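You operate a simulated robot arm through the tools that you are given. There is no shell and no other tool. Be economical: measure what you need, move in short steps, check, and stop when the job is done.

You run a simulated two-armed robot. Do the job below in one go: nothing can be reset, and whatever is moved stays where it is left.

TASK
Take the teal filter cartridge from the upper shelf of the grey rack and leave it in the deep white tray. Fetch the orange tin and set it on top of the black head. Take the teal parcel and leave it on the white cover. Take the grey striped plate and leave it on top of the green head. Fetch the green filter cartridge from the top of the orange bench mat and stand it on the silver plate there. Open the lower black drawer, take the thumb screw from the top of the orange bench mat and leave it in the inside of the lower black drawer and shut the drawer again. Put the foam corner from the desk top on top of the white filter frame. Put the grey cup from the desk top in the basin of the sink. Open the lower desk drawer, put the white tape roll in the inside of the lower desk drawer and shut the drawer again. Fetch the small canister with the orange band and set it on the grey cover. The order is free. Set down upright: teal filter cartridge, orange tin, teal parcel, green filter cartridge, grey cup, small canister with the orange band.

The check looks at the end state, three seconds after you hand in, the way a careful person would. Anything else that was tipped, shoved, dropped, spilled or broken makes it a failure. A push-on lid holds only when it is set on centred and level and pressed home; a screw cap is set on level and turned clockwise until tight.

THE ROBOT
Two 7-joint arms with fingered hands on one trunk, on a base that drives. Base frame: it is fixed to the floor where the robot stands at the start and does not move with it; the origin is under the middle of the robot, x ahead of it, y to its left, z up. Readings come in m, rad, newtons and seconds.
The left shoulder is at the start at [0.06, 0.126, 1.455], the right one opposite. Each reaches about 0.738 m from its shoulder. Places, roughly: basin of the sink [-5.3, -2.9, 0.7]; black head (9x9x8 cm) [-3.5, 1.1, 0.9]; deep white tray inside [0.6, -2.5, 0.9]; foam corner (7x7x7 cm) [-3.3, -3.3, 0.9]; green filter cartridge (5x5x9 cm) [-1.8, 1, 0.9]; green head (9x9x8 cm) [-1.2, 1.3, 0.8]; grey cover (15x15x2 cm) [-5.4, 0.4, 0.9]; grey cup (8x8x11 cm) [-3.1, -3.5, 0.9]; grey striped plate (6x6x2 cm) [-1.3, 1.3, 0.8]; inside of the lower black drawer [-3.8, -1.3, 0.5]; inside of the lower desk drawer [-3.5, -3.4, 0.3]; lower black drawer [-3.9, -1.3, 0.6]; lower desk drawer [-3.5, -3.3, 0.4]; orange tin (7x7x9 cm) [0.5, -0.5, 1.6]; silver plate (7x7x2 cm) [-2, 1.1, 0.9]; small canister with the orange band [-5.25, -3.5, 0.25]; teal filter cartridge (5x5x9 cm) [0.5, -0.2, 1.4]; teal parcel (6x6x10 cm) [0.5, 0.2, 1.8]; thumb screw (3x3x3 cm) [-2.1, 0.9, 0.9]; white cover (15x15x2 cm) [-3.7, -1.4, 0.9]; white filter frame (15x9x15 cm) [-3, -3.3, 0.9]; white tape roll (5x5x3 cm) [-4.3, -4.1, 1.3]. Payload 2.5 kg a hand.
Tool frame (each hand has its own): the origin (TCP) lies between the finger pads and is the grasp point; the fingertips stand 0.03 m ahead of it; z points along the fingers, y is the line along which they close. The gripper opens to 0.104 m. The gripper's body begins 0.035 m behind the TCP. The gripper is a hand of 5 fingers: y runs from the thumb to the fingers, the wrist lies at [-0.015, -0.104, -0.178] in the tool frame, and closing takes about 1.5 s.
Orientation is that of the tool frame in the base frame, as [roll, pitch, yaw] about the fixed x, y, z axes, in that order (R = Rz(yaw) Ry(pitch) Rx(roll)). With the fingers straight down and the wrist toward the robot, the tool's x, y and z point along [0, 1, 0], [1, 0, 0] and [0, 0, -1] of the base frame.

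THE INTERFACE
- The arms move only by the tool step_arm. It takes "left_increments", "right_increments" or both (then of equal length, played together; a hand with none holds still); each is a list of rows, each a list of 6 numbers: the shift along the base's x, y, z in units of 30 mm (1.0 is 30 mm), then the turn, a rotation vector about the base's x, y, z in units of 6 degrees (1.0 is 6 degrees). In form: [[tx, ty, tz, wx, wy, wz], ...]. A call has 1 to 20 rows; each row shifts and turns the commanded pose from where the row before left it. "left_gripper" and "right_gripper" are, for a hand that has rows, the finger opening in cm, from 0 to 10.4, set as the call begins (left out, the last holds). A call with a number of a shift or a turn outside -1 to 1 is refused whole. Each row takes 0.2 s and may step no farther than 0.05 m and 0.15 rad from the row before; otherwise, or with a gripper value out of range, the whole call is refused. A pose out of reach is approached as far as the arm can. The call stops where the force on the tool passes 40 N (or 10 N more than at its start, if that is more) or the arm is blocked; 0.2 s more then pass. The fingers move at their own pace (about 0.153 m/s each) and stop on an object; they squeeze with about 27 N. The grip force told is the motor's: it shows also when the fingers shut on nothing. Time passes only in rows, and 0.2 s behind the last, so rows that do not move let the fingers close. It gives the time, the measured TCP pose, the force on the tool (base axes), the opening and the grip force at its end, in the units of the frame above (readings bear some noise), with the torque about the TCP (base axes, N m) and any sound that the robot's microphone picked up.
- Cameras (640 x 400 px; columns grow to the right, rows downward): "scene" is now at [0.1364, 0.0024, 1.679]; the picture's right is [0.08, -1.00, 0.00], its down [-0.48, -0.04, -0.88] and it looks along [0.87, 0.07, -0.48] (base axes); focal length 214 px, centre (320, 200). "left" rides on the left gripper at [-0.08, -0.078, -0.141] in its tool frame; the picture's right is [-0.78, -0.30, 0.56], its down [0.53, -0.78, 0.33] and it looks along [0.33, 0.56, 0.76] (tool axes); focal length 247 px, centre (320, 200). "right" rides on the right gripper at [0.08, -0.078, -0.141] in its tool frame; the picture's right is [-0.78, 0.30, -0.56], its down [-0.54, -0.78, 0.33] and it looks along [-0.33, 0.56, 0.76] (tool axes); focal length 247 px, centre (320, 200). There is no depth. A picture from a camera that has moved, and an enlarged one, comes with that camera's place and axes in the base frame and with its lens. The place of the scene camera against the robot may be out by one fixed shift of up to 0.012 m in any direction.
- grab_frame(camera): a new picture of that camera. No time passes.
- slide_trunk(by): slides the trunk up (or, below 0, down) by that many m; the arms and the scene camera ride with it, the base frame stays. It gives what a move gives, with no picture.
- roll_base(legs): drives the robot by 1 to 6 legs, each [ahead, left, turn to the left] in m, m and rad, along the robot's own axes; the way and the turn of a leg run together, so that a leg with both is an arc; at most 1.5 m and 3.142 rad a leg. The arms and the cameras ride along, it lands a little off, and it stops where it bumps. It gives what a move gives.
- set_grasp(shape, hand): the hand has 5 fingers and takes this shape, open, in about a second: jaw (thumb against the fingers, like two jaws); tri (thumb and two fingers); tip (a fingertip pinch); poke (one finger out to press); point (the index stretched); flat (the hand flat); cup (the hand cupped); fist (a fist). The gripper value then closes the fingers along that shape, each until it touches; the sizes above hold for jaw. It gives what a move gives, with no picture.
- aim_head(pan, tilt): turns the head with the scene camera to pan (to the left, within 1.501 rad either way) and tilt (down, from -0.506 to 1.204), counted from straight ahead of the robot. It gives what a move gives.
- zoom(camera, box): a new picture of the part [left, top, right, bottom] of that camera's present view, enlarged. No time passes.
- close_job(): hands the job in; it is judged then, once.

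Go step by step. Nothing tells you exact positions but the pictures and the camera data: compare them with the known pose of the tool, close in by small moves and look again before you grip or let go. The budget is 567 turns and 370 pictures, counting those below and the enlarged ones. Unless the task says otherwise, let go and move clear before handing in.

The tools are called after "Call:" as a command line: name --argument value ..., lists and objects as JSON in quotes. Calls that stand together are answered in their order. step_arm: Moves the arms, as the interface text tells. Its arguments: {"type":"object","properties":{"left_increments":{"type":"array"},"left_gripper":{"type":"number"},"right_increments":{"type":"array"},"right_gripper":{"type":"number"}},"required":[]} The other tools are called the same way: slide_trunk (by) slides the trunk up or down; set_grasp (shape, hand) gives the hand a shape; roll_base (legs) drives the base; aim_head (pan, tilt) turns the head that bears the scene camera; grab_frame (camera) takes a picture; zoom (camera, box) takes an enlarged picture of a part of a camera's view; close_job () hands the job in.

At the start:

```text
time: 0.0
left_ee_pos: [0.3805, 0.0549, 0.9999]
left_tcp_rot: [3.14, 0.0, 1.57]
left_force: [-0.5, 0.0, -0.4]
left_moment: [0.02, 0.02, 0.01]
left_finger_gap: 0.1034
left_gripper_force: 0.1
left_shape: jaw
right_ee_pos: [0.297, -0.2436, 0.9996]
right_tcp_rot: [3.141, 0.0, 1.571]
right_force: [0.0, 0.8, 0.4]
right_moment: [-0.01, 0.0, 0.02]
right_finger_gap: 0.1035
right_gripper_force: 0.1
right_shape: jaw
trunk travel left (down, up): [-0.85, 0.09]
robot x, y, heading: [0.0027, -0.0009, -0.0]
head pan, tilt: [0.082, 0.503]
```

scene: 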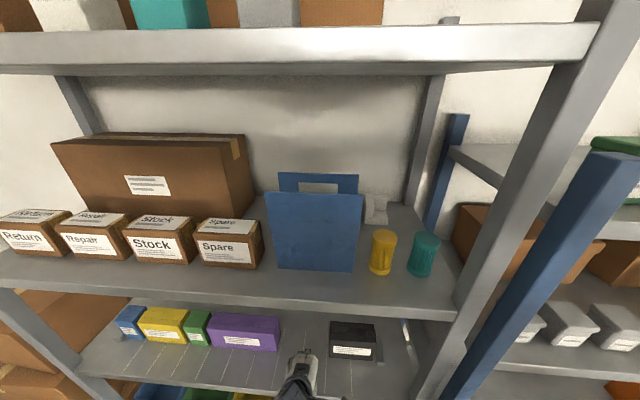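
right: 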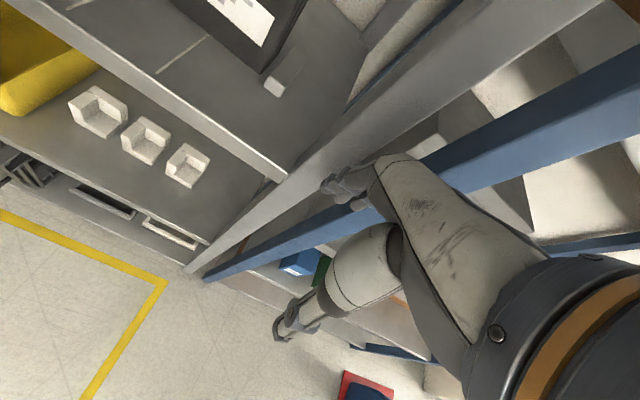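
left: 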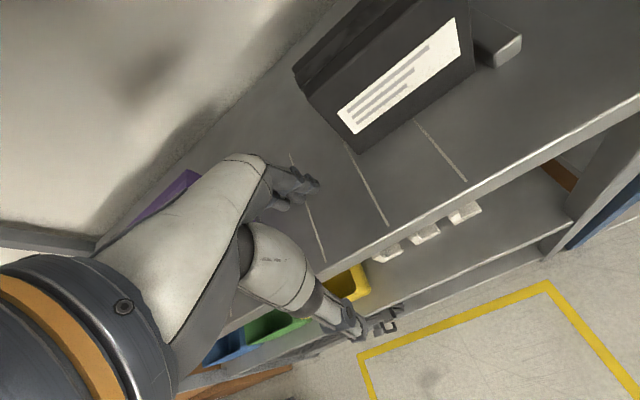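

I see the grey rack with the teal cartridge near the right upright. I'll look up and to the right for the parcel and the orange tin.

Call:
aim_head --pan 0.0 --tilt -0.2

Call:
grab_frame --camera "scene"

Call:
aim_head --pan -0.8 --tilt 0.2

Call:
grab_frame --camera "scene"

```text
time: 1.1
left_ee_pos: [0.3794, 0.0559, 0.9999]
left_tcp_rot: [-3.141, 0.001, 1.57]
left_force: [0.2, -0.4, 0.1]
left_moment: [0.04, -0.01, 0.01]
left_finger_gap: 0.1039
left_gripper_force: 0.1
left_shape: jaw
right_ee_pos: [0.2968, -0.2437, 1.0002]
right_tcp_rot: [-3.141, 0.001, 1.569]
right_force: [-0.1, -0.8, 0.1]
right_moment: [-0.03, -0.03, -0.03]
right_finger_gap: 0.1035
right_gripper_force: 0.1
right_shape: jaw
trunk travel left (down, up): [-0.85, 0.09]
robot x, y, heading: [0.0002, -0.0046, -0.003]
head pan, tilt: [0.0, -0.201]
```

```text
366 pictures are left
camera scene: at [0.1291, -0.005, 1.7428], right [0.0, -1.0, 0.0], down [0.2, 0.0, -0.98], along [0.98, 0.0, 0.2], focal length 214 px, centre (320, 200)
```

scene: 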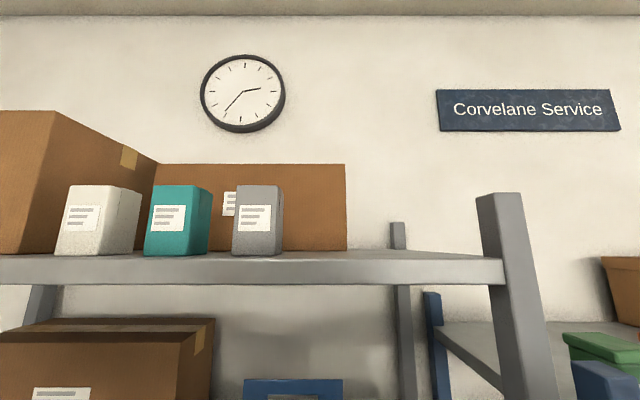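

```text
time: 2.2
left_ee_pos: [0.3795, 0.0561, 0.9995]
left_tcp_rot: [3.14, 0.001, 1.572]
left_force: [0.4, 0.7, -0.2]
left_moment: [-0.02, -0.02, -0.01]
left_finger_gap: 0.1035
left_gripper_force: 0.0
left_shape: jaw
right_ee_pos: [0.2959, -0.2442, 1.0002]
right_tcp_rot: [3.141, 0.0, 1.571]
right_force: [-0.7, -0.4, -0.8]
right_moment: [0.02, 0.0, 0.02]
right_finger_gap: 0.1035
right_gripper_force: 0.0
right_shape: jaw
trunk travel left (down, up): [-0.85, 0.09]
robot x, y, heading: [-0.0002, 0.0009, 0.005]
head pan, tilt: [-0.799, 0.201]
```

```text
365 pictures are left
camera scene: at [0.1108, -0.0717, 1.707], right [-0.72, -0.7, 0.0], down [-0.14, 0.14, -0.98], along [0.68, -0.7, -0.2], focal length 214 px, centre (320, 200)
```

scene: 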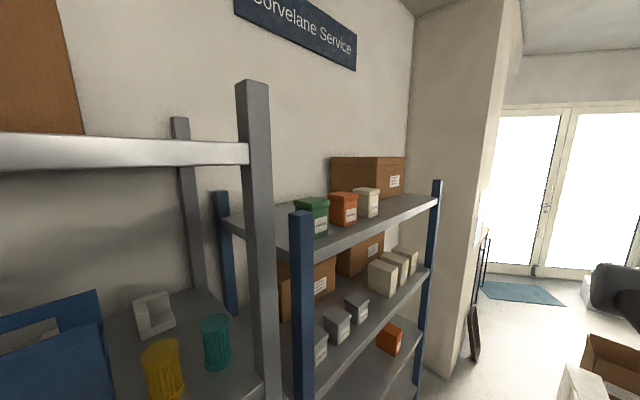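

The teal parcel stands on the top shelf at about [0.48, 0.21, 1.78], the teal cartridge on the middle shelf, and the orange tin on the blue rack to the right. I'll pull both hands back, clear of the shelves, before raising.

Call:
step_arm --left_increments '[[-1, 0.6, 0, 0, 0, 0], [-1, 0.6, 0, 0, 0, 0], [-1, 0.6, 0, 0, 0, 0], [-0.5, 0.6, 0, 0, 0, 0], [0, 0.6, 0, 0, 0, 0]]' --right_increments '[[-0.5, 0, 0, 0, 0, 0], [-0.5, 0, 0, 0, 0, 0], [-0.3, 0, 0, 0, 0, 0], [0, 0, 0, 0, 0, 0], [0, 0, 0, 0, 0, 0]]'

Call:
slide_trunk --by 0.09

```text
time: 3.4
left_ee_pos: [0.2734, 0.1449, 1.0015]
left_tcp_rot: [-3.141, 0.0, 1.572]
left_force: [0.4, -0.2, 0.7]
left_moment: [0.0, -0.05, -0.03]
left_finger_gap: 0.1036
left_gripper_force: 0.0
left_shape: jaw
right_ee_pos: [0.2575, -0.2427, 1.0007]
right_tcp_rot: [-3.141, 0.001, 1.569]
right_force: [0.4, -0.3, 0.0]
right_moment: [-0.04, -0.01, -0.01]
right_finger_gap: 0.1038
right_gripper_force: 0.0
right_shape: jaw
trunk travel left (down, up): [-0.85, 0.09]
robot x, y, heading: [0.0003, 0.0011, -0.003]
head pan, tilt: [-0.799, 0.201]
```

```text
time: 4.7
left_ee_pos: [0.2737, 0.1449, 1.0911]
left_tcp_rot: [-3.14, 0.0, 1.569]
left_force: [0.0, 0.7, 0.2]
left_moment: [0.01, -0.03, 0.01]
left_finger_gap: 0.1036
left_gripper_force: 0.0
left_shape: jaw
right_ee_pos: [0.2582, -0.2437, 1.0905]
right_tcp_rot: [-3.141, -0.002, 1.57]
right_force: [0.4, -0.5, 0.2]
right_moment: [0.01, -0.01, 0.05]
right_finger_gap: 0.1038
right_gripper_force: 0.0
right_shape: jaw
trunk travel left (down, up): [-0.94, 0.0]
robot x, y, heading: [0.0034, 0.001, -0.002]
head pan, tilt: [-0.799, 0.201]
```

The hands are clear and the trunk is up. Next I'll raise the left hand in front of the shelves and look at the top shelf.

Call:
step_arm --left_increments '[[0, 0.5, 1, 0, 0, 0], [0, 0.5, 1, 0, 0, 0], [0, 0.5, 1, 0, 0, 0], [0, 0.5, 1, 0, 0, 0], [0, 0.3, 1, 0, 0, 0], [0, 0, 1, 0, 0, 0], [0, 0, 1, 0, 0, 0], [0, 0, 1, 0, 0, 0], [0, 0, 1, 0, 0, 0], [0, 0, 1, 0, 0, 0], [0, 0, 1, 0, 0, 0], [0, 0, 1, 0, 0, 0], [0, 0, 1, 0, 0, 0], [0, 0, 1, 0, 0, 0], [0, 0, 1, 0, 0, 0], [0, 0, 1, 0, 0, 0], [0, 0, 1, 0, 0, 0], [0, 0, 1, 0, 0, 0], [0, 0, 1, 0, 0, 0], [0, 0, 1, 0, 0, 0]]'

Call:
aim_head --pan 0.3 --tilt 0.1

Call:
grab_frame --camera "scene"

```text
time: 6.5
left_ee_pos: [0.3194, 0.2373, 1.2742]
left_tcp_rot: [-3.088, 0.007, 1.567]
left_force: [-22.3, 0.3, -1.7]
left_moment: [-0.02, -0.23, 0.25]
left_finger_gap: 0.1011
left_gripper_force: 0.1
left_shape: jaw
left hand out of reach, approached as far as the arm can: row 4, 5, 6, 7, 8, 9
right_ee_pos: [0.2547, -0.2406, 1.0911]
right_tcp_rot: [3.137, -0.001, 1.571]
right_force: [0.4, 0.2, -1.1]
right_moment: [-0.02, 0.0, -0.01]
right_finger_gap: 0.1035
right_gripper_force: 0.0
right_shape: jaw
trunk travel left (down, up): [-0.94, 0.0]
robot x, y, heading: [-0.0023, -0.0014, 0.004]
head pan, tilt: [-0.799, 0.201]
stopped in row 9 (left hand): the force on the tool passed its limit at 44 N (the readings are from after the stop); the commanded pose is now the measured one
```

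```text
time: 7.9
left_ee_pos: [0.321, 0.2383, 1.2737]
left_tcp_rot: [-3.089, 0.005, 1.567]
left_force: [-26.2, -2.0, -8.7]
left_moment: [-0.08, 0.16, 0.21]
left_finger_gap: 0.0984
left_gripper_force: 0.0
left_shape: jaw
right_ee_pos: [0.2546, -0.2434, 1.0916]
right_tcp_rot: [3.139, 0.0, 1.572]
right_force: [0.8, 0.1, -0.3]
right_moment: [-0.01, -0.03, -0.01]
right_finger_gap: 0.1036
right_gripper_force: 0.1
right_shape: jaw
trunk travel left (down, up): [-0.94, 0.0]
robot x, y, heading: [0.0033, -0.0017, 0.005]
head pan, tilt: [0.3, 0.099]
```

```text
364 pictures are left
camera scene: at [0.1282, 0.0224, 1.8067], right [0.3, -0.96, 0.0], down [-0.09, -0.03, -1.0], along [0.95, 0.29, -0.1], focal length 214 px, centre (320, 200)
```

scene: 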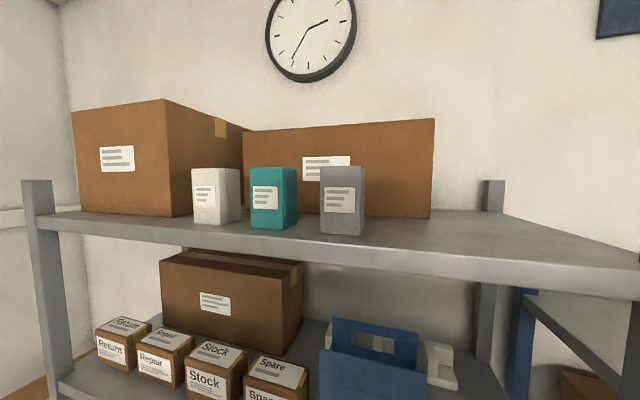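

The left hand is touching the shelf front at z≈1.27. I'll lower it and then back the base off, so I can raise the arms in free space.

Call:
step_arm --left_increments '[[-0.5, 0, -0.5, 0, 0, 0], [-0.7, 0, -0.7, 0, 0, 0], [-0.5, 0, -1, 0, 0, 0]]'

Call:
roll_base --legs '[[-0.35, 0, 0]]'

Call:
grab_frame --camera "scene"

```text
time: 8.7
left_ee_pos: [0.28, 0.244, 1.2036]
left_tcp_rot: [-3.101, 0.004, 1.567]
left_force: [-0.8, -0.6, -0.1]
left_moment: [-0.03, 0.0, -0.03]
left_finger_gap: 0.1038
left_gripper_force: 0.1
left_shape: jaw
left hand out of reach, approached as far as the arm can: row 1, 2
right_ee_pos: [0.2568, -0.2431, 1.09]
right_tcp_rot: [-3.141, 0.001, 1.572]
right_force: [-0.5, 0.5, -0.5]
right_moment: [0.01, 0.02, -0.01]
right_finger_gap: 0.1036
right_gripper_force: 0.0
right_shape: jaw
trunk travel left (down, up): [-0.94, 0.0]
robot x, y, heading: [-0.0046, 0.0015, 0.002]
head pan, tilt: [0.3, 0.099]
```

```text
time: 10.9
left_ee_pos: [-0.0713, 0.2436, 1.2021]
left_tcp_rot: [-3.098, 0.004, 1.565]
left_force: [-0.4, -0.5, -0.5]
left_moment: [0.02, 0.02, 0.01]
left_finger_gap: 0.1036
left_gripper_force: 0.0
left_shape: jaw
right_ee_pos: [-0.0936, -0.242, 1.0899]
right_tcp_rot: [3.141, -0.001, 1.573]
right_force: [-0.8, 0.5, 1.1]
right_moment: [0.0, -0.01, 0.0]
right_finger_gap: 0.1034
right_gripper_force: 0.0
right_shape: jaw
trunk travel left (down, up): [-0.94, 0.0]
robot x, y, heading: [-0.3517, 0.002, 0.0]
head pan, tilt: [0.3, 0.099]
```

```text
363 pictures are left
camera scene: at [-0.218, 0.022, 1.8063], right [0.3, -0.95, 0.0], down [-0.09, -0.03, -0.99], along [0.95, 0.3, -0.1], focal length 214 px, centre (320, 200)
```

scene: 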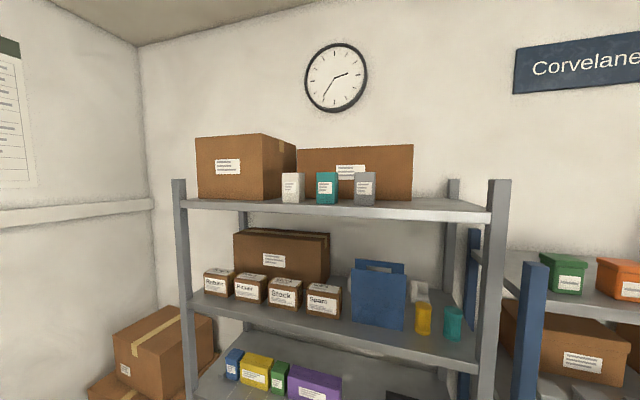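

By two views the parcel's front left foot is at about [0.42, 0.23, 1.73], with about 6 cm of free space on each side. I'll take it from above, raising the hand in open space first.

Call:
step_arm --left_increments '[[1, 0, 0, 0, -0.41, 0], [1, 0, 0.5, 0, 0, 0], [1, 0, 0.5, 0, 0, 0], [1, 0, 1, 0, 0, 0], [1, 0, 1, 0, 0, 0], [1, 0, 1, 0, 0, 0], [1, 0, 1, 0, 0, 0], [0, 0, 1, 0, 0, 0], [0, 0, 1, 0, 0, 0], [0, 0, 1, 0, 0, 0], [0, 0, 1, 0, 0, 0], [0, 0, 1, 0, 0, 0], [0, 0, 1, 0, 0, 0], [0, 0, 1, 0, 0, 0], [0, 0, 1, 0, 0, 0], [0, 0, 1, 0, 0, 0], [0, 0, 1, 0, 0, 0], [0, 0, 1, 0, 0, 0], [0, 0, 1, 0, 0, 0], [0, 0, 1, 0, 0, 0]]'

```text
time: 15.1
left_ee_pos: [0.1339, 0.2422, 1.7437]
left_tcp_rot: [-3.141, 0.002, 1.568]
left_force: [-0.5, -0.3, 0.0]
left_moment: [0.03, 0.0, 0.03]
left_finger_gap: 0.1038
left_gripper_force: 0.1
left_shape: jaw
right_ee_pos: [-0.0944, -0.2445, 1.0904]
right_tcp_rot: [3.14, 0.001, 1.572]
right_force: [-0.8, 0.3, -0.3]
right_moment: [0.02, -0.01, 0.01]
right_finger_gap: 0.1037
right_gripper_force: 0.1
right_shape: jaw
trunk travel left (down, up): [-0.94, 0.0]
robot x, y, heading: [-0.3549, 0.0017, 0.002]
head pan, tilt: [0.3, 0.099]
```

Reach is good. I'll raise the hand further and look through the left camera.

Call:
step_arm --left_increments '[[0, -0.2, 1, 0, 0, 0], [0, -0.2, 1, 0, 0, 0], [0, -0.2, 1, 0, 0, 0], [0, -0.2, 1, 0, 0, 0], [0, -0.2, 1, 0, 0, 0]]'

Call:
grab_frame --camera "left"

Call:
grab_frame --camera "scene"

```text
time: 16.3
left_ee_pos: [0.1096, 0.2333, 1.8031]
left_tcp_rot: [3.141, 0.002, 1.569]
left_force: [0.4, -0.2, 0.6]
left_moment: [0.0, 0.02, -0.03]
left_finger_gap: 0.1039
left_gripper_force: 0.0
left_shape: jaw
left hand out of reach, approached as far as the arm can: row 2, 3, 4, 5
right_ee_pos: [-0.0928, -0.2423, 1.0907]
right_tcp_rot: [-3.138, 0.0, 1.572]
right_force: [0.1, 0.1, -0.3]
right_moment: [-0.07, -0.01, 0.04]
right_finger_gap: 0.1037
right_gripper_force: 0.0
right_shape: jaw
trunk travel left (down, up): [-0.94, 0.0]
robot x, y, heading: [-0.352, -0.0015, -0.003]
head pan, tilt: [0.3, 0.099]
```

```text
362 pictures are left
camera left: at [0.031, 0.1525, 1.9454], right [-0.3, -0.78, -0.55], down [-0.78, 0.54, -0.33], along [0.56, 0.33, -0.76], focal length 247 px, centre (320, 200)
```

left: 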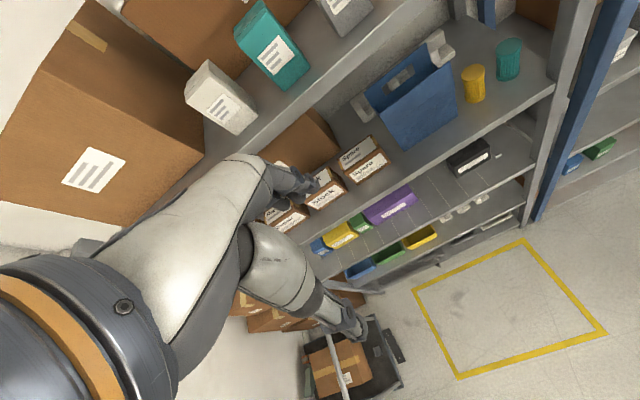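

```text
361 pictures are left
camera scene: at [-0.2177, 0.0227, 1.8063], right [0.3, -0.95, 0.0], down [-0.1, -0.03, -0.99], along [0.95, 0.3, -0.1], focal length 214 px, centre (320, 200)
```

scene: 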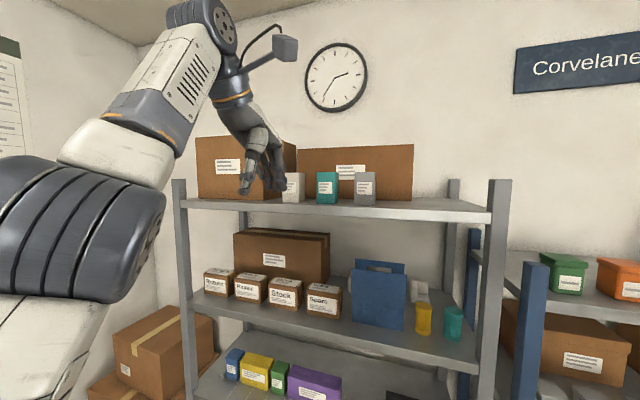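

Straight down is out of reach that high. I'll turn the left hand so it points forward with the fingers closing sideways, in open space.

Call:
step_arm --left_increments '[[0, 0, -1, 0, 0, -1], [0, 0, -1, 0, 0, -1], [0, 0, -1, 0, 0, -1], [0, 0, -1, 0, 0, -1], [0, 0, 0, 0, 0, -1], [0, 0, 0, 0, 0, -1], [0, 0, 0, 0, 0, -1], [0, 0, 0, 0, 0, -1], [0, 0, 0, 0, 0, -1], [0, 0, 0, 0, 0, -1], [0, 0, 0, 0, 0, -1], [0, 0, 0, 0, 0, -1], [0, 0, 0, 0, 0, -1], [0, 0, 0, 0, 0, -1], [0, 0, 0, 0, 0, -1]]'

Call:
step_arm --left_increments '[[0, 0, 0, 0, -1, 0], [0, 0, 0, 0, -1, 0], [0, 0, 0, 0, -1, 0], [0, 0, 0, 0, -1, 0], [0, 0, 0, 0, -1, 0], [0, 0, 0, 0, -1, 0], [0, 0, 0, 0, -1, 0], [0, 0, 0, 0, -1, 0], [0, 0, 0, 0, -1, 0], [0, 0, 0, 0, -1, 0]]'

```text
time: 19.5
left_ee_pos: [0.0961, 0.2249, 1.6692]
left_tcp_rot: [3.141, 0.001, -0.004]
left_force: [-0.2, -0.2, -0.2]
left_moment: [-0.01, -0.01, 0.01]
left_finger_gap: 0.1039
left_gripper_force: 0.0
left_shape: jaw
left hand out of reach, approached as far as the arm can: row 14, 15
right_ee_pos: [-0.093, -0.2418, 1.0907]
right_tcp_rot: [-3.14, 0.0, 1.573]
right_force: [0.2, -0.2, -0.4]
right_moment: [-0.01, 0.0, 0.02]
right_finger_gap: 0.1037
right_gripper_force: 0.1
right_shape: jaw
trunk travel left (down, up): [-0.94, 0.0]
robot x, y, heading: [-0.353, 0.0003, 0.001]
head pan, tilt: [0.3, 0.099]
```

```text
time: 21.7
left_ee_pos: [0.0949, 0.2236, 1.6683]
left_tcp_rot: [-3.136, -1.042, -0.007]
left_force: [0.2, 0.9, 0.2]
left_moment: [0.0, 0.01, -0.01]
left_finger_gap: 0.1036
left_gripper_force: 0.0
left_shape: jaw
right_ee_pos: [-0.0937, -0.2429, 1.0908]
right_tcp_rot: [3.141, -0.001, 1.572]
right_force: [0.5, -0.2, 0.0]
right_moment: [-0.01, 0.02, 0.0]
right_finger_gap: 0.1039
right_gripper_force: 0.2
right_shape: jaw
trunk travel left (down, up): [-0.94, 0.0]
robot x, y, heading: [-0.346, -0.0047, 0.001]
head pan, tilt: [0.3, 0.099]
```

The hand now points forward, 30° down. I'll raise it to parcel height and look.

Call:
step_arm --left_increments '[[0.5, -0.2, 1, 0, 0, 0], [0.5, -0.2, 1, 0, 0, 0], [0.5, -0.2, 1, 0, 0, 0], [0.5, -0.2, 1, 0, 0, 0], [0.5, 0, 0.5, 0, 0, 0]]'

Call:
grab_frame --camera "left"

Call:
grab_frame --camera "scene"

```text
time: 22.9
left_ee_pos: [0.1696, 0.2004, 1.8037]
left_tcp_rot: [-3.136, -1.042, -0.008]
left_force: [0.1, 0.3, 0.4]
left_moment: [-0.02, -0.03, -0.03]
left_finger_gap: 0.1037
left_gripper_force: 0.1
left_shape: jaw
right_ee_pos: [-0.0943, -0.2432, 1.0898]
right_tcp_rot: [-3.141, 0.0, 1.574]
right_force: [-0.5, -0.2, -0.1]
right_moment: [0.01, 0.0, 0.01]
right_finger_gap: 0.1038
right_gripper_force: 0.0
right_shape: jaw
trunk travel left (down, up): [-0.94, 0.0]
robot x, y, heading: [-0.3555, -0.003, 0.004]
head pan, tilt: [0.3, 0.099]
```

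```text
360 pictures are left
camera left: at [0.0071, 0.2771, 1.8072], right [0.09, 0.3, -0.95], down [0.56, 0.77, 0.3], along [0.82, -0.56, -0.1], focal length 247 px, centre (320, 200)
```

left: 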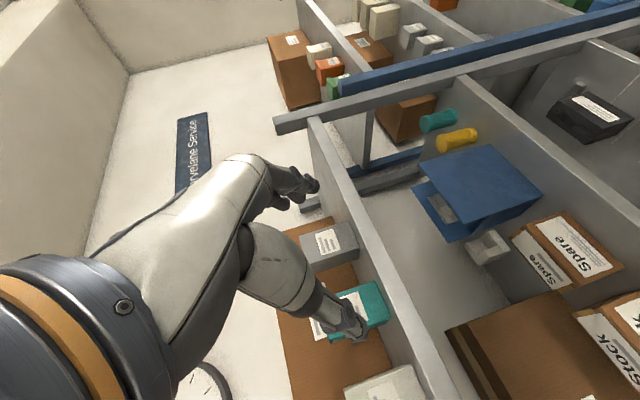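

```text
359 pictures are left
camera scene: at [-0.218, 0.0216, 1.8063], right [0.3, -0.95, 0.0], down [-0.09, -0.03, -1.0], along [0.95, 0.3, -0.1], focal length 214 px, centre (320, 200)
```

scene: 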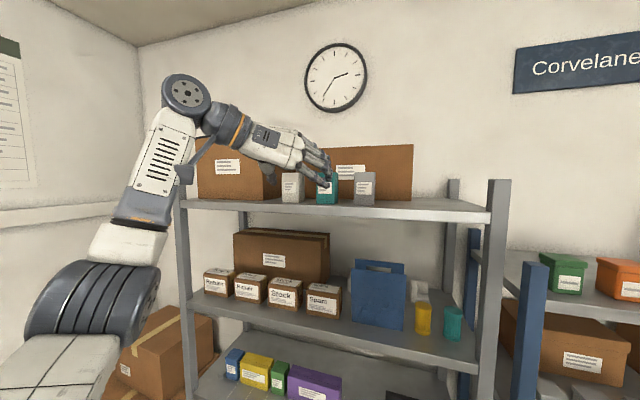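

The parcel projects where I estimated. I'll roll ahead 0.18 m, narrowing nothing yet, then look again.

Call:
roll_base --legs '[[0.18, 0, 0]]'

Call:
grab_frame --camera "left"

Call:
grab_frame --camera "scene"

```text
time: 24.4
left_ee_pos: [0.3489, 0.1966, 1.8048]
left_tcp_rot: [-3.133, -1.044, -0.017]
left_force: [0.9, -0.6, 0.5]
left_moment: [-0.01, 0.02, 0.01]
left_finger_gap: 0.1035
left_gripper_force: 0.1
left_shape: jaw
right_ee_pos: [0.0821, -0.2447, 1.0899]
right_tcp_rot: [-3.141, 0.001, 1.565]
right_force: [-0.3, 0.2, -0.2]
right_moment: [-0.03, 0.03, -0.06]
right_finger_gap: 0.1038
right_gripper_force: 0.2
right_shape: jaw
trunk travel left (down, up): [-0.94, 0.0]
robot x, y, heading: [-0.1731, -0.0001, -0.007]
head pan, tilt: [0.3, 0.099]
```

```text
358 pictures are left
camera left: at [0.1864, 0.2744, 1.8073], right [0.09, 0.3, -0.95], down [0.56, 0.77, 0.3], along [0.82, -0.56, -0.1], focal length 247 px, centre (320, 200)
```

left: 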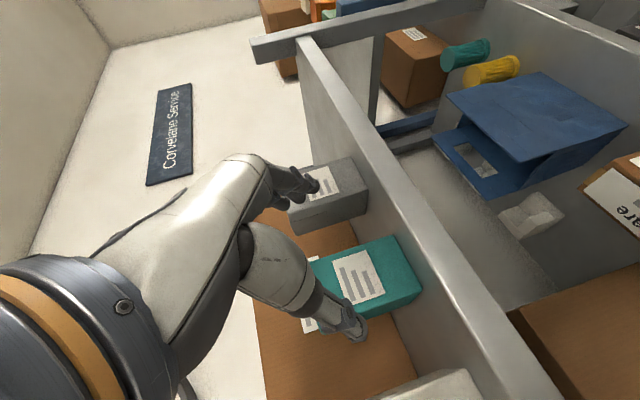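

```text
357 pictures are left
camera scene: at [-0.0403, 0.0206, 1.8064], right [0.29, -0.96, 0.0], down [-0.09, -0.03, -1.0], along [0.95, 0.29, -0.1], focal length 214 px, centre (320, 200)
```

scene: 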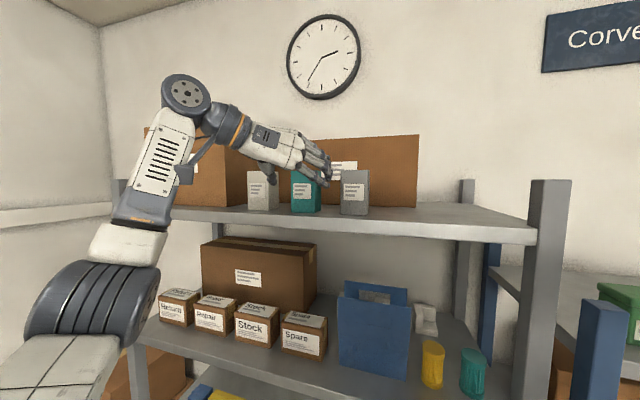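

Parcel centre is about [0.45, 0.205, 1.78]. I'll advance with the fingers astride it.

Call:
step_arm --left_increments '[[0.8, 0.3, -0.1, 0, 0, 0], [0.8, 0, -0.1, 0, 0, 0], [0.8, 0, -0.1, 0, 0, 0], [0.7, 0, -0.1, 0, 0, 0]]'

Call:
grab_frame --camera "left"

Call:
zoom --camera "scene" --box '[200, 100, 440, 250]'

```text
time: 25.4
left_ee_pos: [0.4212, 0.2017, 1.7821]
left_tcp_rot: [-3.136, -1.045, -0.014]
left_force: [0.6, 0.0, -0.5]
left_moment: [-0.01, 0.01, -0.01]
left_finger_gap: 0.1038
left_gripper_force: 0.1
left_shape: jaw
left hand out of reach, approached as far as the arm can: row 3, 4
right_ee_pos: [0.0817, -0.2445, 1.0904]
right_tcp_rot: [-3.141, 0.001, 1.565]
right_force: [-0.5, 0.3, -0.7]
right_moment: [0.01, -0.01, -0.03]
right_finger_gap: 0.1036
right_gripper_force: 0.1
right_shape: jaw
trunk travel left (down, up): [-0.94, 0.0]
robot x, y, heading: [-0.1717, -0.0007, -0.008]
head pan, tilt: [0.3, 0.099]
```

```text
356 pictures are left
camera left: at [0.2604, 0.2802, 1.7848], right [0.09, 0.3, -0.95], down [0.56, 0.77, 0.3], along [0.82, -0.56, -0.1], focal length 247 px, centre (320, 200)
```

left: 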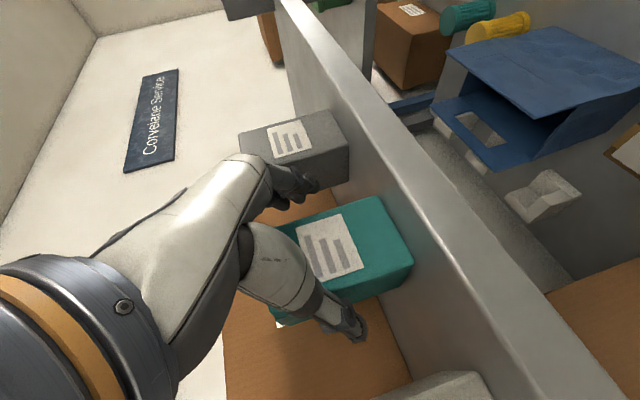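

```text
2.67 times, centred on (320, 175) of scene
camera zoom: at [-0.0393, 0.0214, 1.8063], right [0.29, -0.96, 0.0], down [-0.1, -0.03, -0.99], along [0.95, 0.29, -0.1], focal length 572 px, centre (320, 267)
```

zoom: 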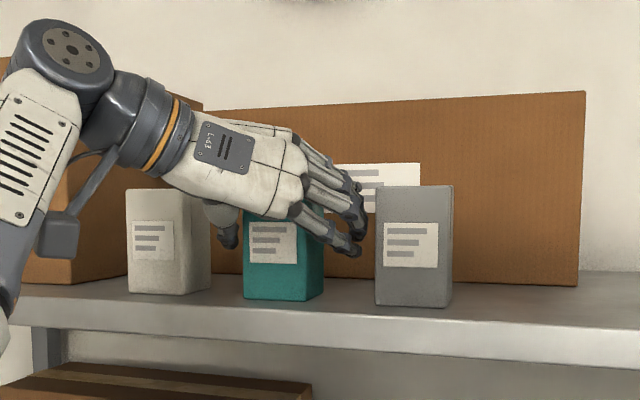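

The parcel is between thumb and fingers but the arm is at its reach limit. I'll roll 3 cm ahead, then close.

Call:
roll_base --legs '[[0.03, 0, 0]]'

Call:
step_arm --left_increments '[[0, 0, 0, 0, 0, 0], [0, 0, 0, 0, 0, 0], [0, 0, 0, 0, 0, 0], [0, 0, 0, 0, 0, 0], [0, 0, 0, 0, 0, 0], [0, 0, 0, 0, 0, 0], [0, 0, 0, 0, 0, 0], [0, 0, 0, 0, 0, 0]]' --left_gripper 0

Call:
zoom --camera "scene" --box '[200, 100, 440, 250]'

```text
time: 26.3
left_ee_pos: [0.4473, 0.1999, 1.7846]
left_tcp_rot: [-3.135, -1.046, -0.015]
left_force: [-0.7, -0.6, -0.5]
left_moment: [-0.01, -0.03, 0.02]
left_finger_gap: 0.104
left_gripper_force: 0.0
left_shape: jaw
right_ee_pos: [0.1109, -0.2457, 1.0906]
right_tcp_rot: [3.14, 0.001, 1.565]
right_force: [0.0, 0.3, -0.9]
right_moment: [0.01, -0.05, -0.02]
right_finger_gap: 0.1035
right_gripper_force: 0.0
right_shape: jaw
trunk travel left (down, up): [-0.94, 0.0]
robot x, y, heading: [-0.142, 0.0017, -0.006]
head pan, tilt: [0.3, 0.099]
```

```text
time: 28.1
left_ee_pos: [0.4512, 0.2018, 1.7816]
left_tcp_rot: [-3.134, -1.043, -0.015]
left_force: [-0.2, -0.7, 0.3]
left_moment: [0.0, -0.02, -0.01]
left_finger_gap: 0.0552
left_gripper_force: 26.9
left_shape: jaw
right_ee_pos: [0.113, -0.2468, 1.0888]
right_tcp_rot: [-3.141, 0.001, 1.566]
right_force: [0.7, 0.3, -0.3]
right_moment: [-0.01, -0.01, -0.03]
right_finger_gap: 0.1034
right_gripper_force: 0.0
right_shape: jaw
trunk travel left (down, up): [-0.94, 0.0]
robot x, y, heading: [-0.1433, -0.0022, -0.004]
head pan, tilt: [0.3, 0.099]
```

```text
2.67 times, centred on (320, 175) of scene
camera zoom: at [-0.0101, 0.0205, 1.8063], right [0.29, -0.96, 0.0], down [-0.1, -0.03, -1.0], along [0.95, 0.29, -0.1], focal length 572 px, centre (320, 267)
```

zoom: 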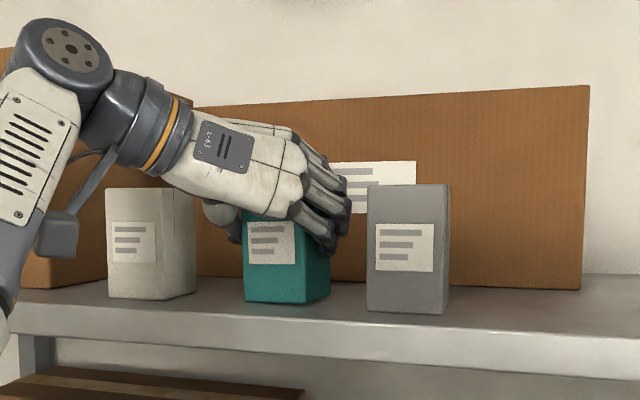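

Parcel gripped (5.5 cm). I'll lift it while easing back a little, and check.

Call:
step_arm --left_increments '[[-0.3, 0, 0.5, 0, 0, 0], [-0.3, 0, 0.5, 0, 0, 0], [-0.6, 0, 0.5, 0, 0, 0]]'

Call:
zoom --camera "scene" --box '[200, 100, 440, 250]'

```text
time: 28.9
left_ee_pos: [0.4103, 0.2028, 1.8222]
left_tcp_rot: [-3.129, -1.04, -0.022]
left_force: [-0.3, 0.9, -0.4]
left_moment: [-0.03, 0.03, 0.01]
left_finger_gap: 0.0548
left_gripper_force: 27.1
left_shape: jaw
left hand out of reach, approached as far as the arm can: row 1, 2
right_ee_pos: [0.1114, -0.2447, 1.0907]
right_tcp_rot: [-3.141, -0.001, 1.565]
right_force: [-0.7, 0.2, 0.0]
right_moment: [-0.01, 0.02, -0.03]
right_finger_gap: 0.1037
right_gripper_force: 0.1
right_shape: jaw
trunk travel left (down, up): [-0.94, 0.0]
robot x, y, heading: [-0.1434, 0.0011, -0.004]
head pan, tilt: [0.3, 0.099]
```

```text
2.67 times, centred on (320, 175) of scene
camera zoom: at [-0.0104, 0.0209, 1.8063], right [0.29, -0.96, 0.0], down [-0.09, -0.03, -1.0], along [0.95, 0.29, -0.1], focal length 572 px, centre (320, 267)
```

zoom: 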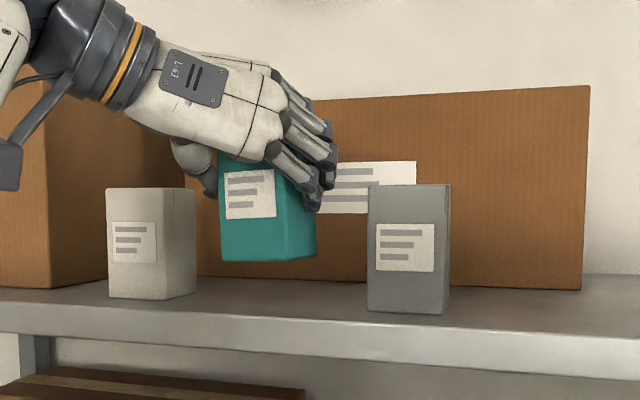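

The parcel is held. I'll back away and fold the left arm to a carry position, then take the orange tin with the right hand.

Call:
roll_base --legs '[[-0.3, 0, 0]]'

Call:
step_arm --left_increments '[[0, 0, -1, 0, 0, 0], [0, 0, -1, 0, 0, 0], [0, 0, -1, 0, 0, 0], [0, 0, -1, 0, 0, 0], [-0.5, 0, -1, 0, 0, 0], [-0.5, 0, -1, 0, 0, 0], [-0.5, 0, -1, 0, 0, 0], [-0.5, 0, -1, 0, 0, 0], [-0.5, 0, -1, 0, 0, 0], [-0.5, 0.3, -1, 0, 0, 0], [-0.5, 0.3, -1, 0, 0, 0], [-0.5, 0.3, -1, 0, 0, 0], [-0.3, 0.3, -1, 0, 0, 0], [0, 0, -1, 0, 0, 0], [0, 0, -1, 0, 0, 0]]'

Call:
roll_base --legs '[[0, -0.4, 0]]'

Call:
aim_head --pan -0.2 --tilt 0.1

Call:
grab_frame --camera "scene"

```text
time: 30.9
left_ee_pos: [0.1105, 0.2035, 1.8204]
left_tcp_rot: [-3.137, -1.042, -0.012]
left_force: [0.1, 0.3, -1.4]
left_moment: [0.01, 0.0, 0.01]
left_finger_gap: 0.0549
left_gripper_force: 26.8
left_shape: jaw
right_ee_pos: [-0.1872, -0.2427, 1.0894]
right_tcp_rot: [-3.139, 0.0, 1.567]
right_force: [-0.2, -0.2, -1.0]
right_moment: [-0.02, -0.01, -0.02]
right_finger_gap: 0.1041
right_gripper_force: 0.0
right_shape: jaw
trunk travel left (down, up): [-0.94, 0.0]
robot x, y, heading: [-0.4463, 0.0012, 0.001]
head pan, tilt: [0.3, 0.099]
```

```text
time: 34.1
left_ee_pos: [0.2145, 0.3297, 1.5608]
left_tcp_rot: [-3.136, -1.039, -0.018]
left_force: [-0.1, -0.1, -1.8]
left_moment: [0.0, 0.02, -0.02]
left_finger_gap: 0.0549
left_gripper_force: 26.7
left_shape: jaw
left hand out of reach, approached as far as the arm can: row 1, 2, 3, 4, 5, 6, 7, 8, 9, 10, 11, 12, 13, 14, 15
right_ee_pos: [-0.1868, -0.2423, 1.0888]
right_tcp_rot: [-3.139, 0.0, 1.567]
right_force: [0.3, 0.1, -0.6]
right_moment: [0.02, 0.0, 0.02]
right_finger_gap: 0.1037
right_gripper_force: 0.0
right_shape: jaw
trunk travel left (down, up): [-0.94, 0.0]
robot x, y, heading: [-0.4407, 0.001, -0.0]
head pan, tilt: [0.3, 0.099]
```

```text
time: 36.6
left_ee_pos: [0.2133, -0.0735, 1.5618]
left_tcp_rot: [-3.136, -1.038, -0.016]
left_force: [0.1, -0.2, -1.5]
left_moment: [0.02, 0.02, 0.0]
left_finger_gap: 0.0551
left_gripper_force: 26.7
left_shape: jaw
right_ee_pos: [-0.1889, -0.6444, 1.0903]
right_tcp_rot: [-3.139, 0.001, 1.567]
right_force: [-0.2, 0.5, 0.2]
right_moment: [0.02, -0.01, 0.0]
right_finger_gap: 0.104
right_gripper_force: 0.1
right_shape: jaw
trunk travel left (down, up): [-0.94, 0.0]
robot x, y, heading: [-0.4433, -0.4025, -0.007]
head pan, tilt: [0.3, 0.099]
```

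```text
time: 37.6
left_ee_pos: [0.2129, -0.0724, 1.5624]
left_tcp_rot: [-3.13, -1.037, -0.021]
left_force: [-0.6, 0.4, -1.9]
left_moment: [-0.01, -0.04, 0.01]
left_finger_gap: 0.055
left_gripper_force: 26.3
left_shape: jaw
right_ee_pos: [-0.1884, -0.646, 1.0903]
right_tcp_rot: [-3.14, -0.001, 1.567]
right_force: [-0.3, -0.3, 0.4]
right_moment: [-0.01, -0.02, 0.0]
right_finger_gap: 0.1037
right_gripper_force: 0.0
right_shape: jaw
trunk travel left (down, up): [-0.94, 0.0]
robot x, y, heading: [-0.4459, -0.4026, -0.003]
head pan, tilt: [-0.201, 0.099]
```

```text
352 pictures are left
camera scene: at [-0.3093, -0.4256, 1.8063], right [-0.2, -0.98, 0.0], down [-0.1, 0.02, -0.99], along [0.97, -0.2, -0.1], focal length 214 px, centre (320, 200)
```

scene: 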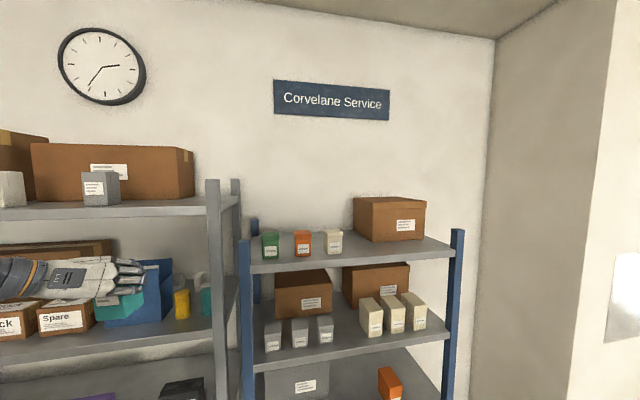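

The tin's centre is at about [0.50, -0.52, 1.565], its top at about 1.61. I'll raise the right hand, pointing down, well in front of the rack.

Call:
step_arm --right_increments '[[1, 0, 0, 0, 0, 0], [1, 0, 0.5, 0, 0, 0], [1, 0.2, 1, 0, 0, 0], [1, 0.3, 1, 0, 0, 0], [1, 0.3, 1, 0, 0, 0], [1, 0.3, 1, 0, 0, 0], [1, 0.3, 1, 0, 0, 0], [0.5, 0.3, 1, 0, 0, 0], [0.5, 0.3, 1, 0, 0, 0], [0.5, 0.3, 1, 0, 0, 0], [0, 0.3, 1, 0, 0, 0], [0, 0.3, 1, 0, 0, 0], [0, 0.3, 1, 0, 0, 0], [0, 0.3, 1, 0, 0, 0], [0, 0.3, 1, 0, 0, 0], [0, 0.3, 1, 0, 0, 0], [0, 0.3, 1, 0, 0, 0], [0, 0, 1, 0, 0, 0], [0, 0, 1, 0, 0, 0], [0, 0, 1, 0, 0, 0]]'

Call:
step_arm --right_increments '[[0, 0, 1, 0, 0, 0], [0, 0, 0.5, 0, 0, 0]]'

Call:
grab_frame --camera "right"

Call:
grab_frame --camera "scene"

```text
time: 41.8
left_ee_pos: [0.212, -0.0724, 1.5625]
left_tcp_rot: [-3.135, -1.038, -0.018]
left_force: [-0.4, -0.4, -1.6]
left_moment: [0.0, 0.01, -0.01]
left_finger_gap: 0.0549
left_gripper_force: 26.8
left_shape: jaw
right_ee_pos: [0.0673, -0.5143, 1.6443]
right_tcp_rot: [-3.139, -0.001, 1.568]
right_force: [0.3, 0.3, 0.5]
right_moment: [0.0, -0.01, -0.03]
right_finger_gap: 0.1038
right_gripper_force: 0.1
right_shape: jaw
trunk travel left (down, up): [-0.94, 0.0]
robot x, y, heading: [-0.4445, -0.4037, -0.006]
head pan, tilt: [-0.201, 0.099]
```

```text
time: 42.4
left_ee_pos: [0.2125, -0.0739, 1.5621]
left_tcp_rot: [-3.137, -1.039, -0.015]
left_force: [0.0, 0.4, -0.5]
left_moment: [-0.02, 0.06, 0.01]
left_finger_gap: 0.0549
left_gripper_force: 27.1
left_shape: jaw
right_ee_pos: [0.0659, -0.5132, 1.6923]
right_tcp_rot: [-3.139, 0.0, 1.567]
right_force: [0.9, -0.4, -0.8]
right_moment: [-0.01, 0.01, 0.0]
right_finger_gap: 0.1038
right_gripper_force: 0.1
right_shape: jaw
trunk travel left (down, up): [-0.94, 0.0]
robot x, y, heading: [-0.4441, -0.4018, -0.007]
head pan, tilt: [-0.201, 0.099]
```

```text
351 pictures are left
camera right: at [-0.0121, -0.432, 1.8334], right [0.29, -0.78, 0.56], down [-0.78, -0.53, -0.33], along [0.55, -0.34, -0.76], focal length 247 px, centre (320, 200)
```

right: 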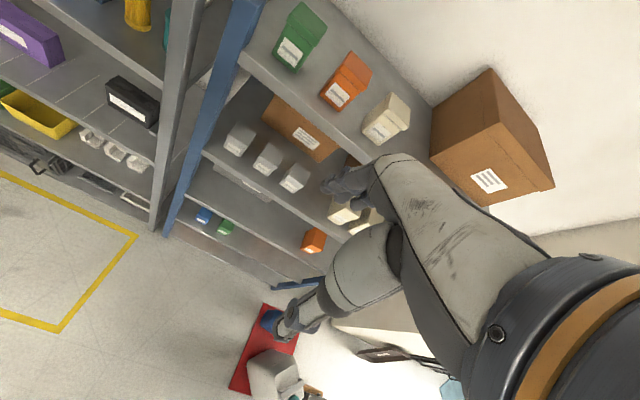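

```text
350 pictures are left
camera scene: at [-0.3096, -0.4257, 1.8063], right [-0.2, -0.98, 0.0], down [-0.1, 0.02, -1.0], along [0.97, -0.2, -0.1], focal length 214 px, centre (320, 200)
```

scene: 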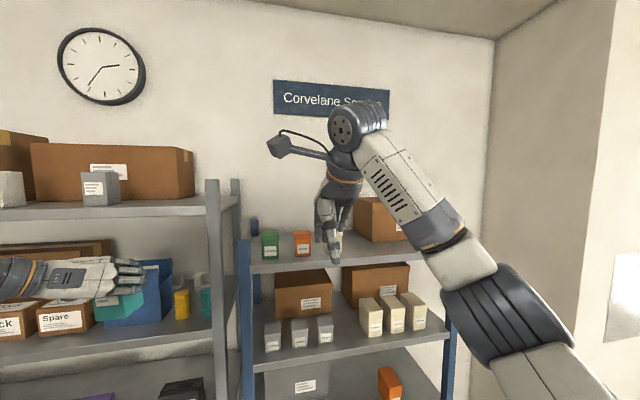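

The right hand is well placed. Before rolling ahead, the left hand must come back so the parcel can't strike the grey rack; I'll nudge it up and back.

Call:
step_arm --left_increments '[[0, 0, 1, 0, 0, 0], [0, 0, 1, 0, 0, 0], [0, 0, 1, 0, 0, 0], [0, 0, 1, 0, 0, 0], [0, 0, 1, 0, 0, 0], [0, 0, 1, 0, 0, 0], [0, 0, 0, 0, 0, 0]]'

```text
time: 44.0
left_ee_pos: [0.1586, -0.0962, 1.7056]
left_tcp_rot: [-3.136, -1.037, -0.016]
left_force: [-1.0, -0.4, -1.7]
left_moment: [0.01, 0.03, 0.05]
left_finger_gap: 0.0547
left_gripper_force: 26.7
left_shape: jaw
left hand out of reach, approached as far as the arm can: row 1, 2, 3, 4, 5, 6
right_ee_pos: [0.0672, -0.5129, 1.6914]
right_tcp_rot: [-3.139, 0.0, 1.567]
right_force: [0.1, 0.5, -0.8]
right_moment: [0.01, 0.02, -0.04]
right_finger_gap: 0.104
right_gripper_force: 0.0
right_shape: jaw
trunk travel left (down, up): [-0.94, 0.0]
robot x, y, heading: [-0.4489, -0.406, -0.006]
head pan, tilt: [-0.201, 0.099]
```

The left arm can only fold back when held higher in this pose. I'll raise it to about 1.82, so it stays short of the rack when I roll a little ahead.

Call:
step_arm --left_increments '[[0, 0, 1, 0, 0, 0], [0, 0, 1, 0, 0, 0], [0, 0, 1, 0, 0, 0], [0, 0, 1, 0, 0, 0], [0, 0, 1, 0, 0, 0], [0, 0, 1, 0, 0, 0], [0, 0, 1, 0, 0, 0], [0, 0, 1, 0, 0, 0], [0, 0, 1, 0, 0, 0], [0, 0, 0, 0, 0, 0]]'

```text
time: 46.2
left_ee_pos: [0.0835, -0.108, 1.8021]
left_tcp_rot: [-3.136, -1.037, -0.015]
left_force: [-0.2, -0.2, -1.8]
left_moment: [0.01, 0.03, 0.0]
left_finger_gap: 0.0547
left_gripper_force: 26.7
left_shape: jaw
left hand out of reach, approached as far as the arm can: row 1, 2, 3, 4, 5, 6, 7, 8, 9
right_ee_pos: [0.0657, -0.512, 1.6911]
right_tcp_rot: [-3.139, -0.001, 1.567]
right_force: [0.0, 1.2, 0.1]
right_moment: [0.02, 0.0, -0.02]
right_finger_gap: 0.1037
right_gripper_force: 0.1
right_shape: jaw
trunk travel left (down, up): [-0.94, 0.0]
robot x, y, heading: [-0.4462, -0.3993, -0.002]
head pan, tilt: [-0.201, 0.099]
```

Left hand is now at 0.53 m ahead. I'll roll ahead 0.22 m and look with the right camera.

Call:
roll_base --legs '[[0.22, 0, 0]]'

Call:
step_arm --right_increments '[[1, 0, 0, 0, 0, 0], [1, 0, 0, 0, 0, 0], [1, 0, 0, 0, 0, 0], [1, 0, 0, 0, 0, 0]]'

Call:
grab_frame --camera "right"

Call:
grab_frame --camera "scene"

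```text
time: 47.8
left_ee_pos: [0.2992, -0.1106, 1.8031]
left_tcp_rot: [-3.133, -1.038, -0.02]
left_force: [0.1, -0.9, -0.7]
left_moment: [0.0, 0.02, -0.01]
left_finger_gap: 0.0549
left_gripper_force: 26.5
left_shape: jaw
right_ee_pos: [0.2823, -0.5147, 1.6923]
right_tcp_rot: [-3.141, 0.001, 1.565]
right_force: [-1.1, 0.7, 0.7]
right_moment: [-0.02, -0.07, -0.02]
right_finger_gap: 0.1037
right_gripper_force: 0.0
right_shape: jaw
trunk travel left (down, up): [-0.94, 0.0]
robot x, y, heading: [-0.2287, -0.4053, -0.007]
head pan, tilt: [-0.201, 0.099]
```

```text
time: 48.8
left_ee_pos: [0.3004, -0.1117, 1.802]
left_tcp_rot: [-3.136, -1.039, -0.017]
left_force: [0.7, 0.8, -0.6]
left_moment: [0.01, 0.04, -0.03]
left_finger_gap: 0.0546
left_gripper_force: 26.8
left_shape: jaw
right_ee_pos: [0.3607, -0.5241, 1.6808]
right_tcp_rot: [3.141, 0.002, 1.567]
right_force: [0.8, -0.8, 0.9]
right_moment: [-0.01, 0.0, -0.01]
right_finger_gap: 0.1036
right_gripper_force: 0.0
right_shape: jaw
right hand out of reach, approached as far as the arm can: row 3, 4
trunk travel left (down, up): [-0.94, 0.0]
robot x, y, heading: [-0.2328, -0.4054, -0.005]
head pan, tilt: [-0.201, 0.099]
```

```text
349 pictures are left
camera right: at [0.2833, -0.4424, 1.8224], right [0.29, -0.78, 0.56], down [-0.78, -0.53, -0.33], along [0.56, -0.34, -0.76], focal length 247 px, centre (320, 200)
```

right: 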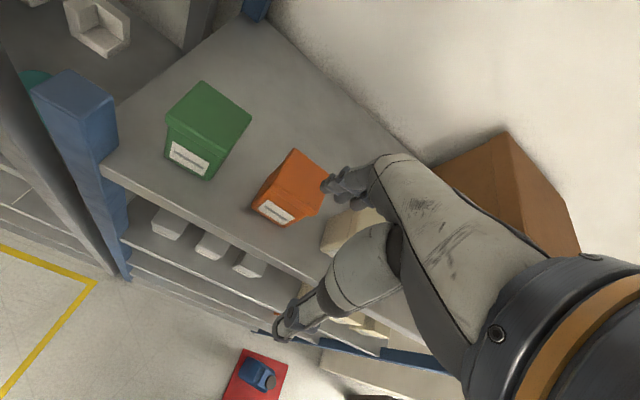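

```text
348 pictures are left
camera scene: at [-0.0921, -0.428, 1.8063], right [-0.2, -0.98, 0.0], down [-0.1, 0.02, -0.99], along [0.97, -0.2, -0.1], focal length 214 px, centre (320, 200)
```

scene: 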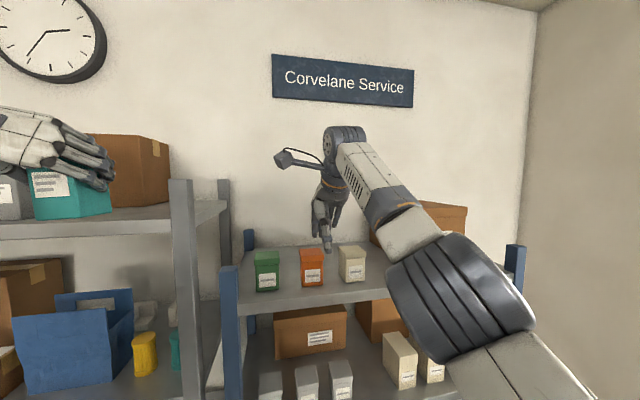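

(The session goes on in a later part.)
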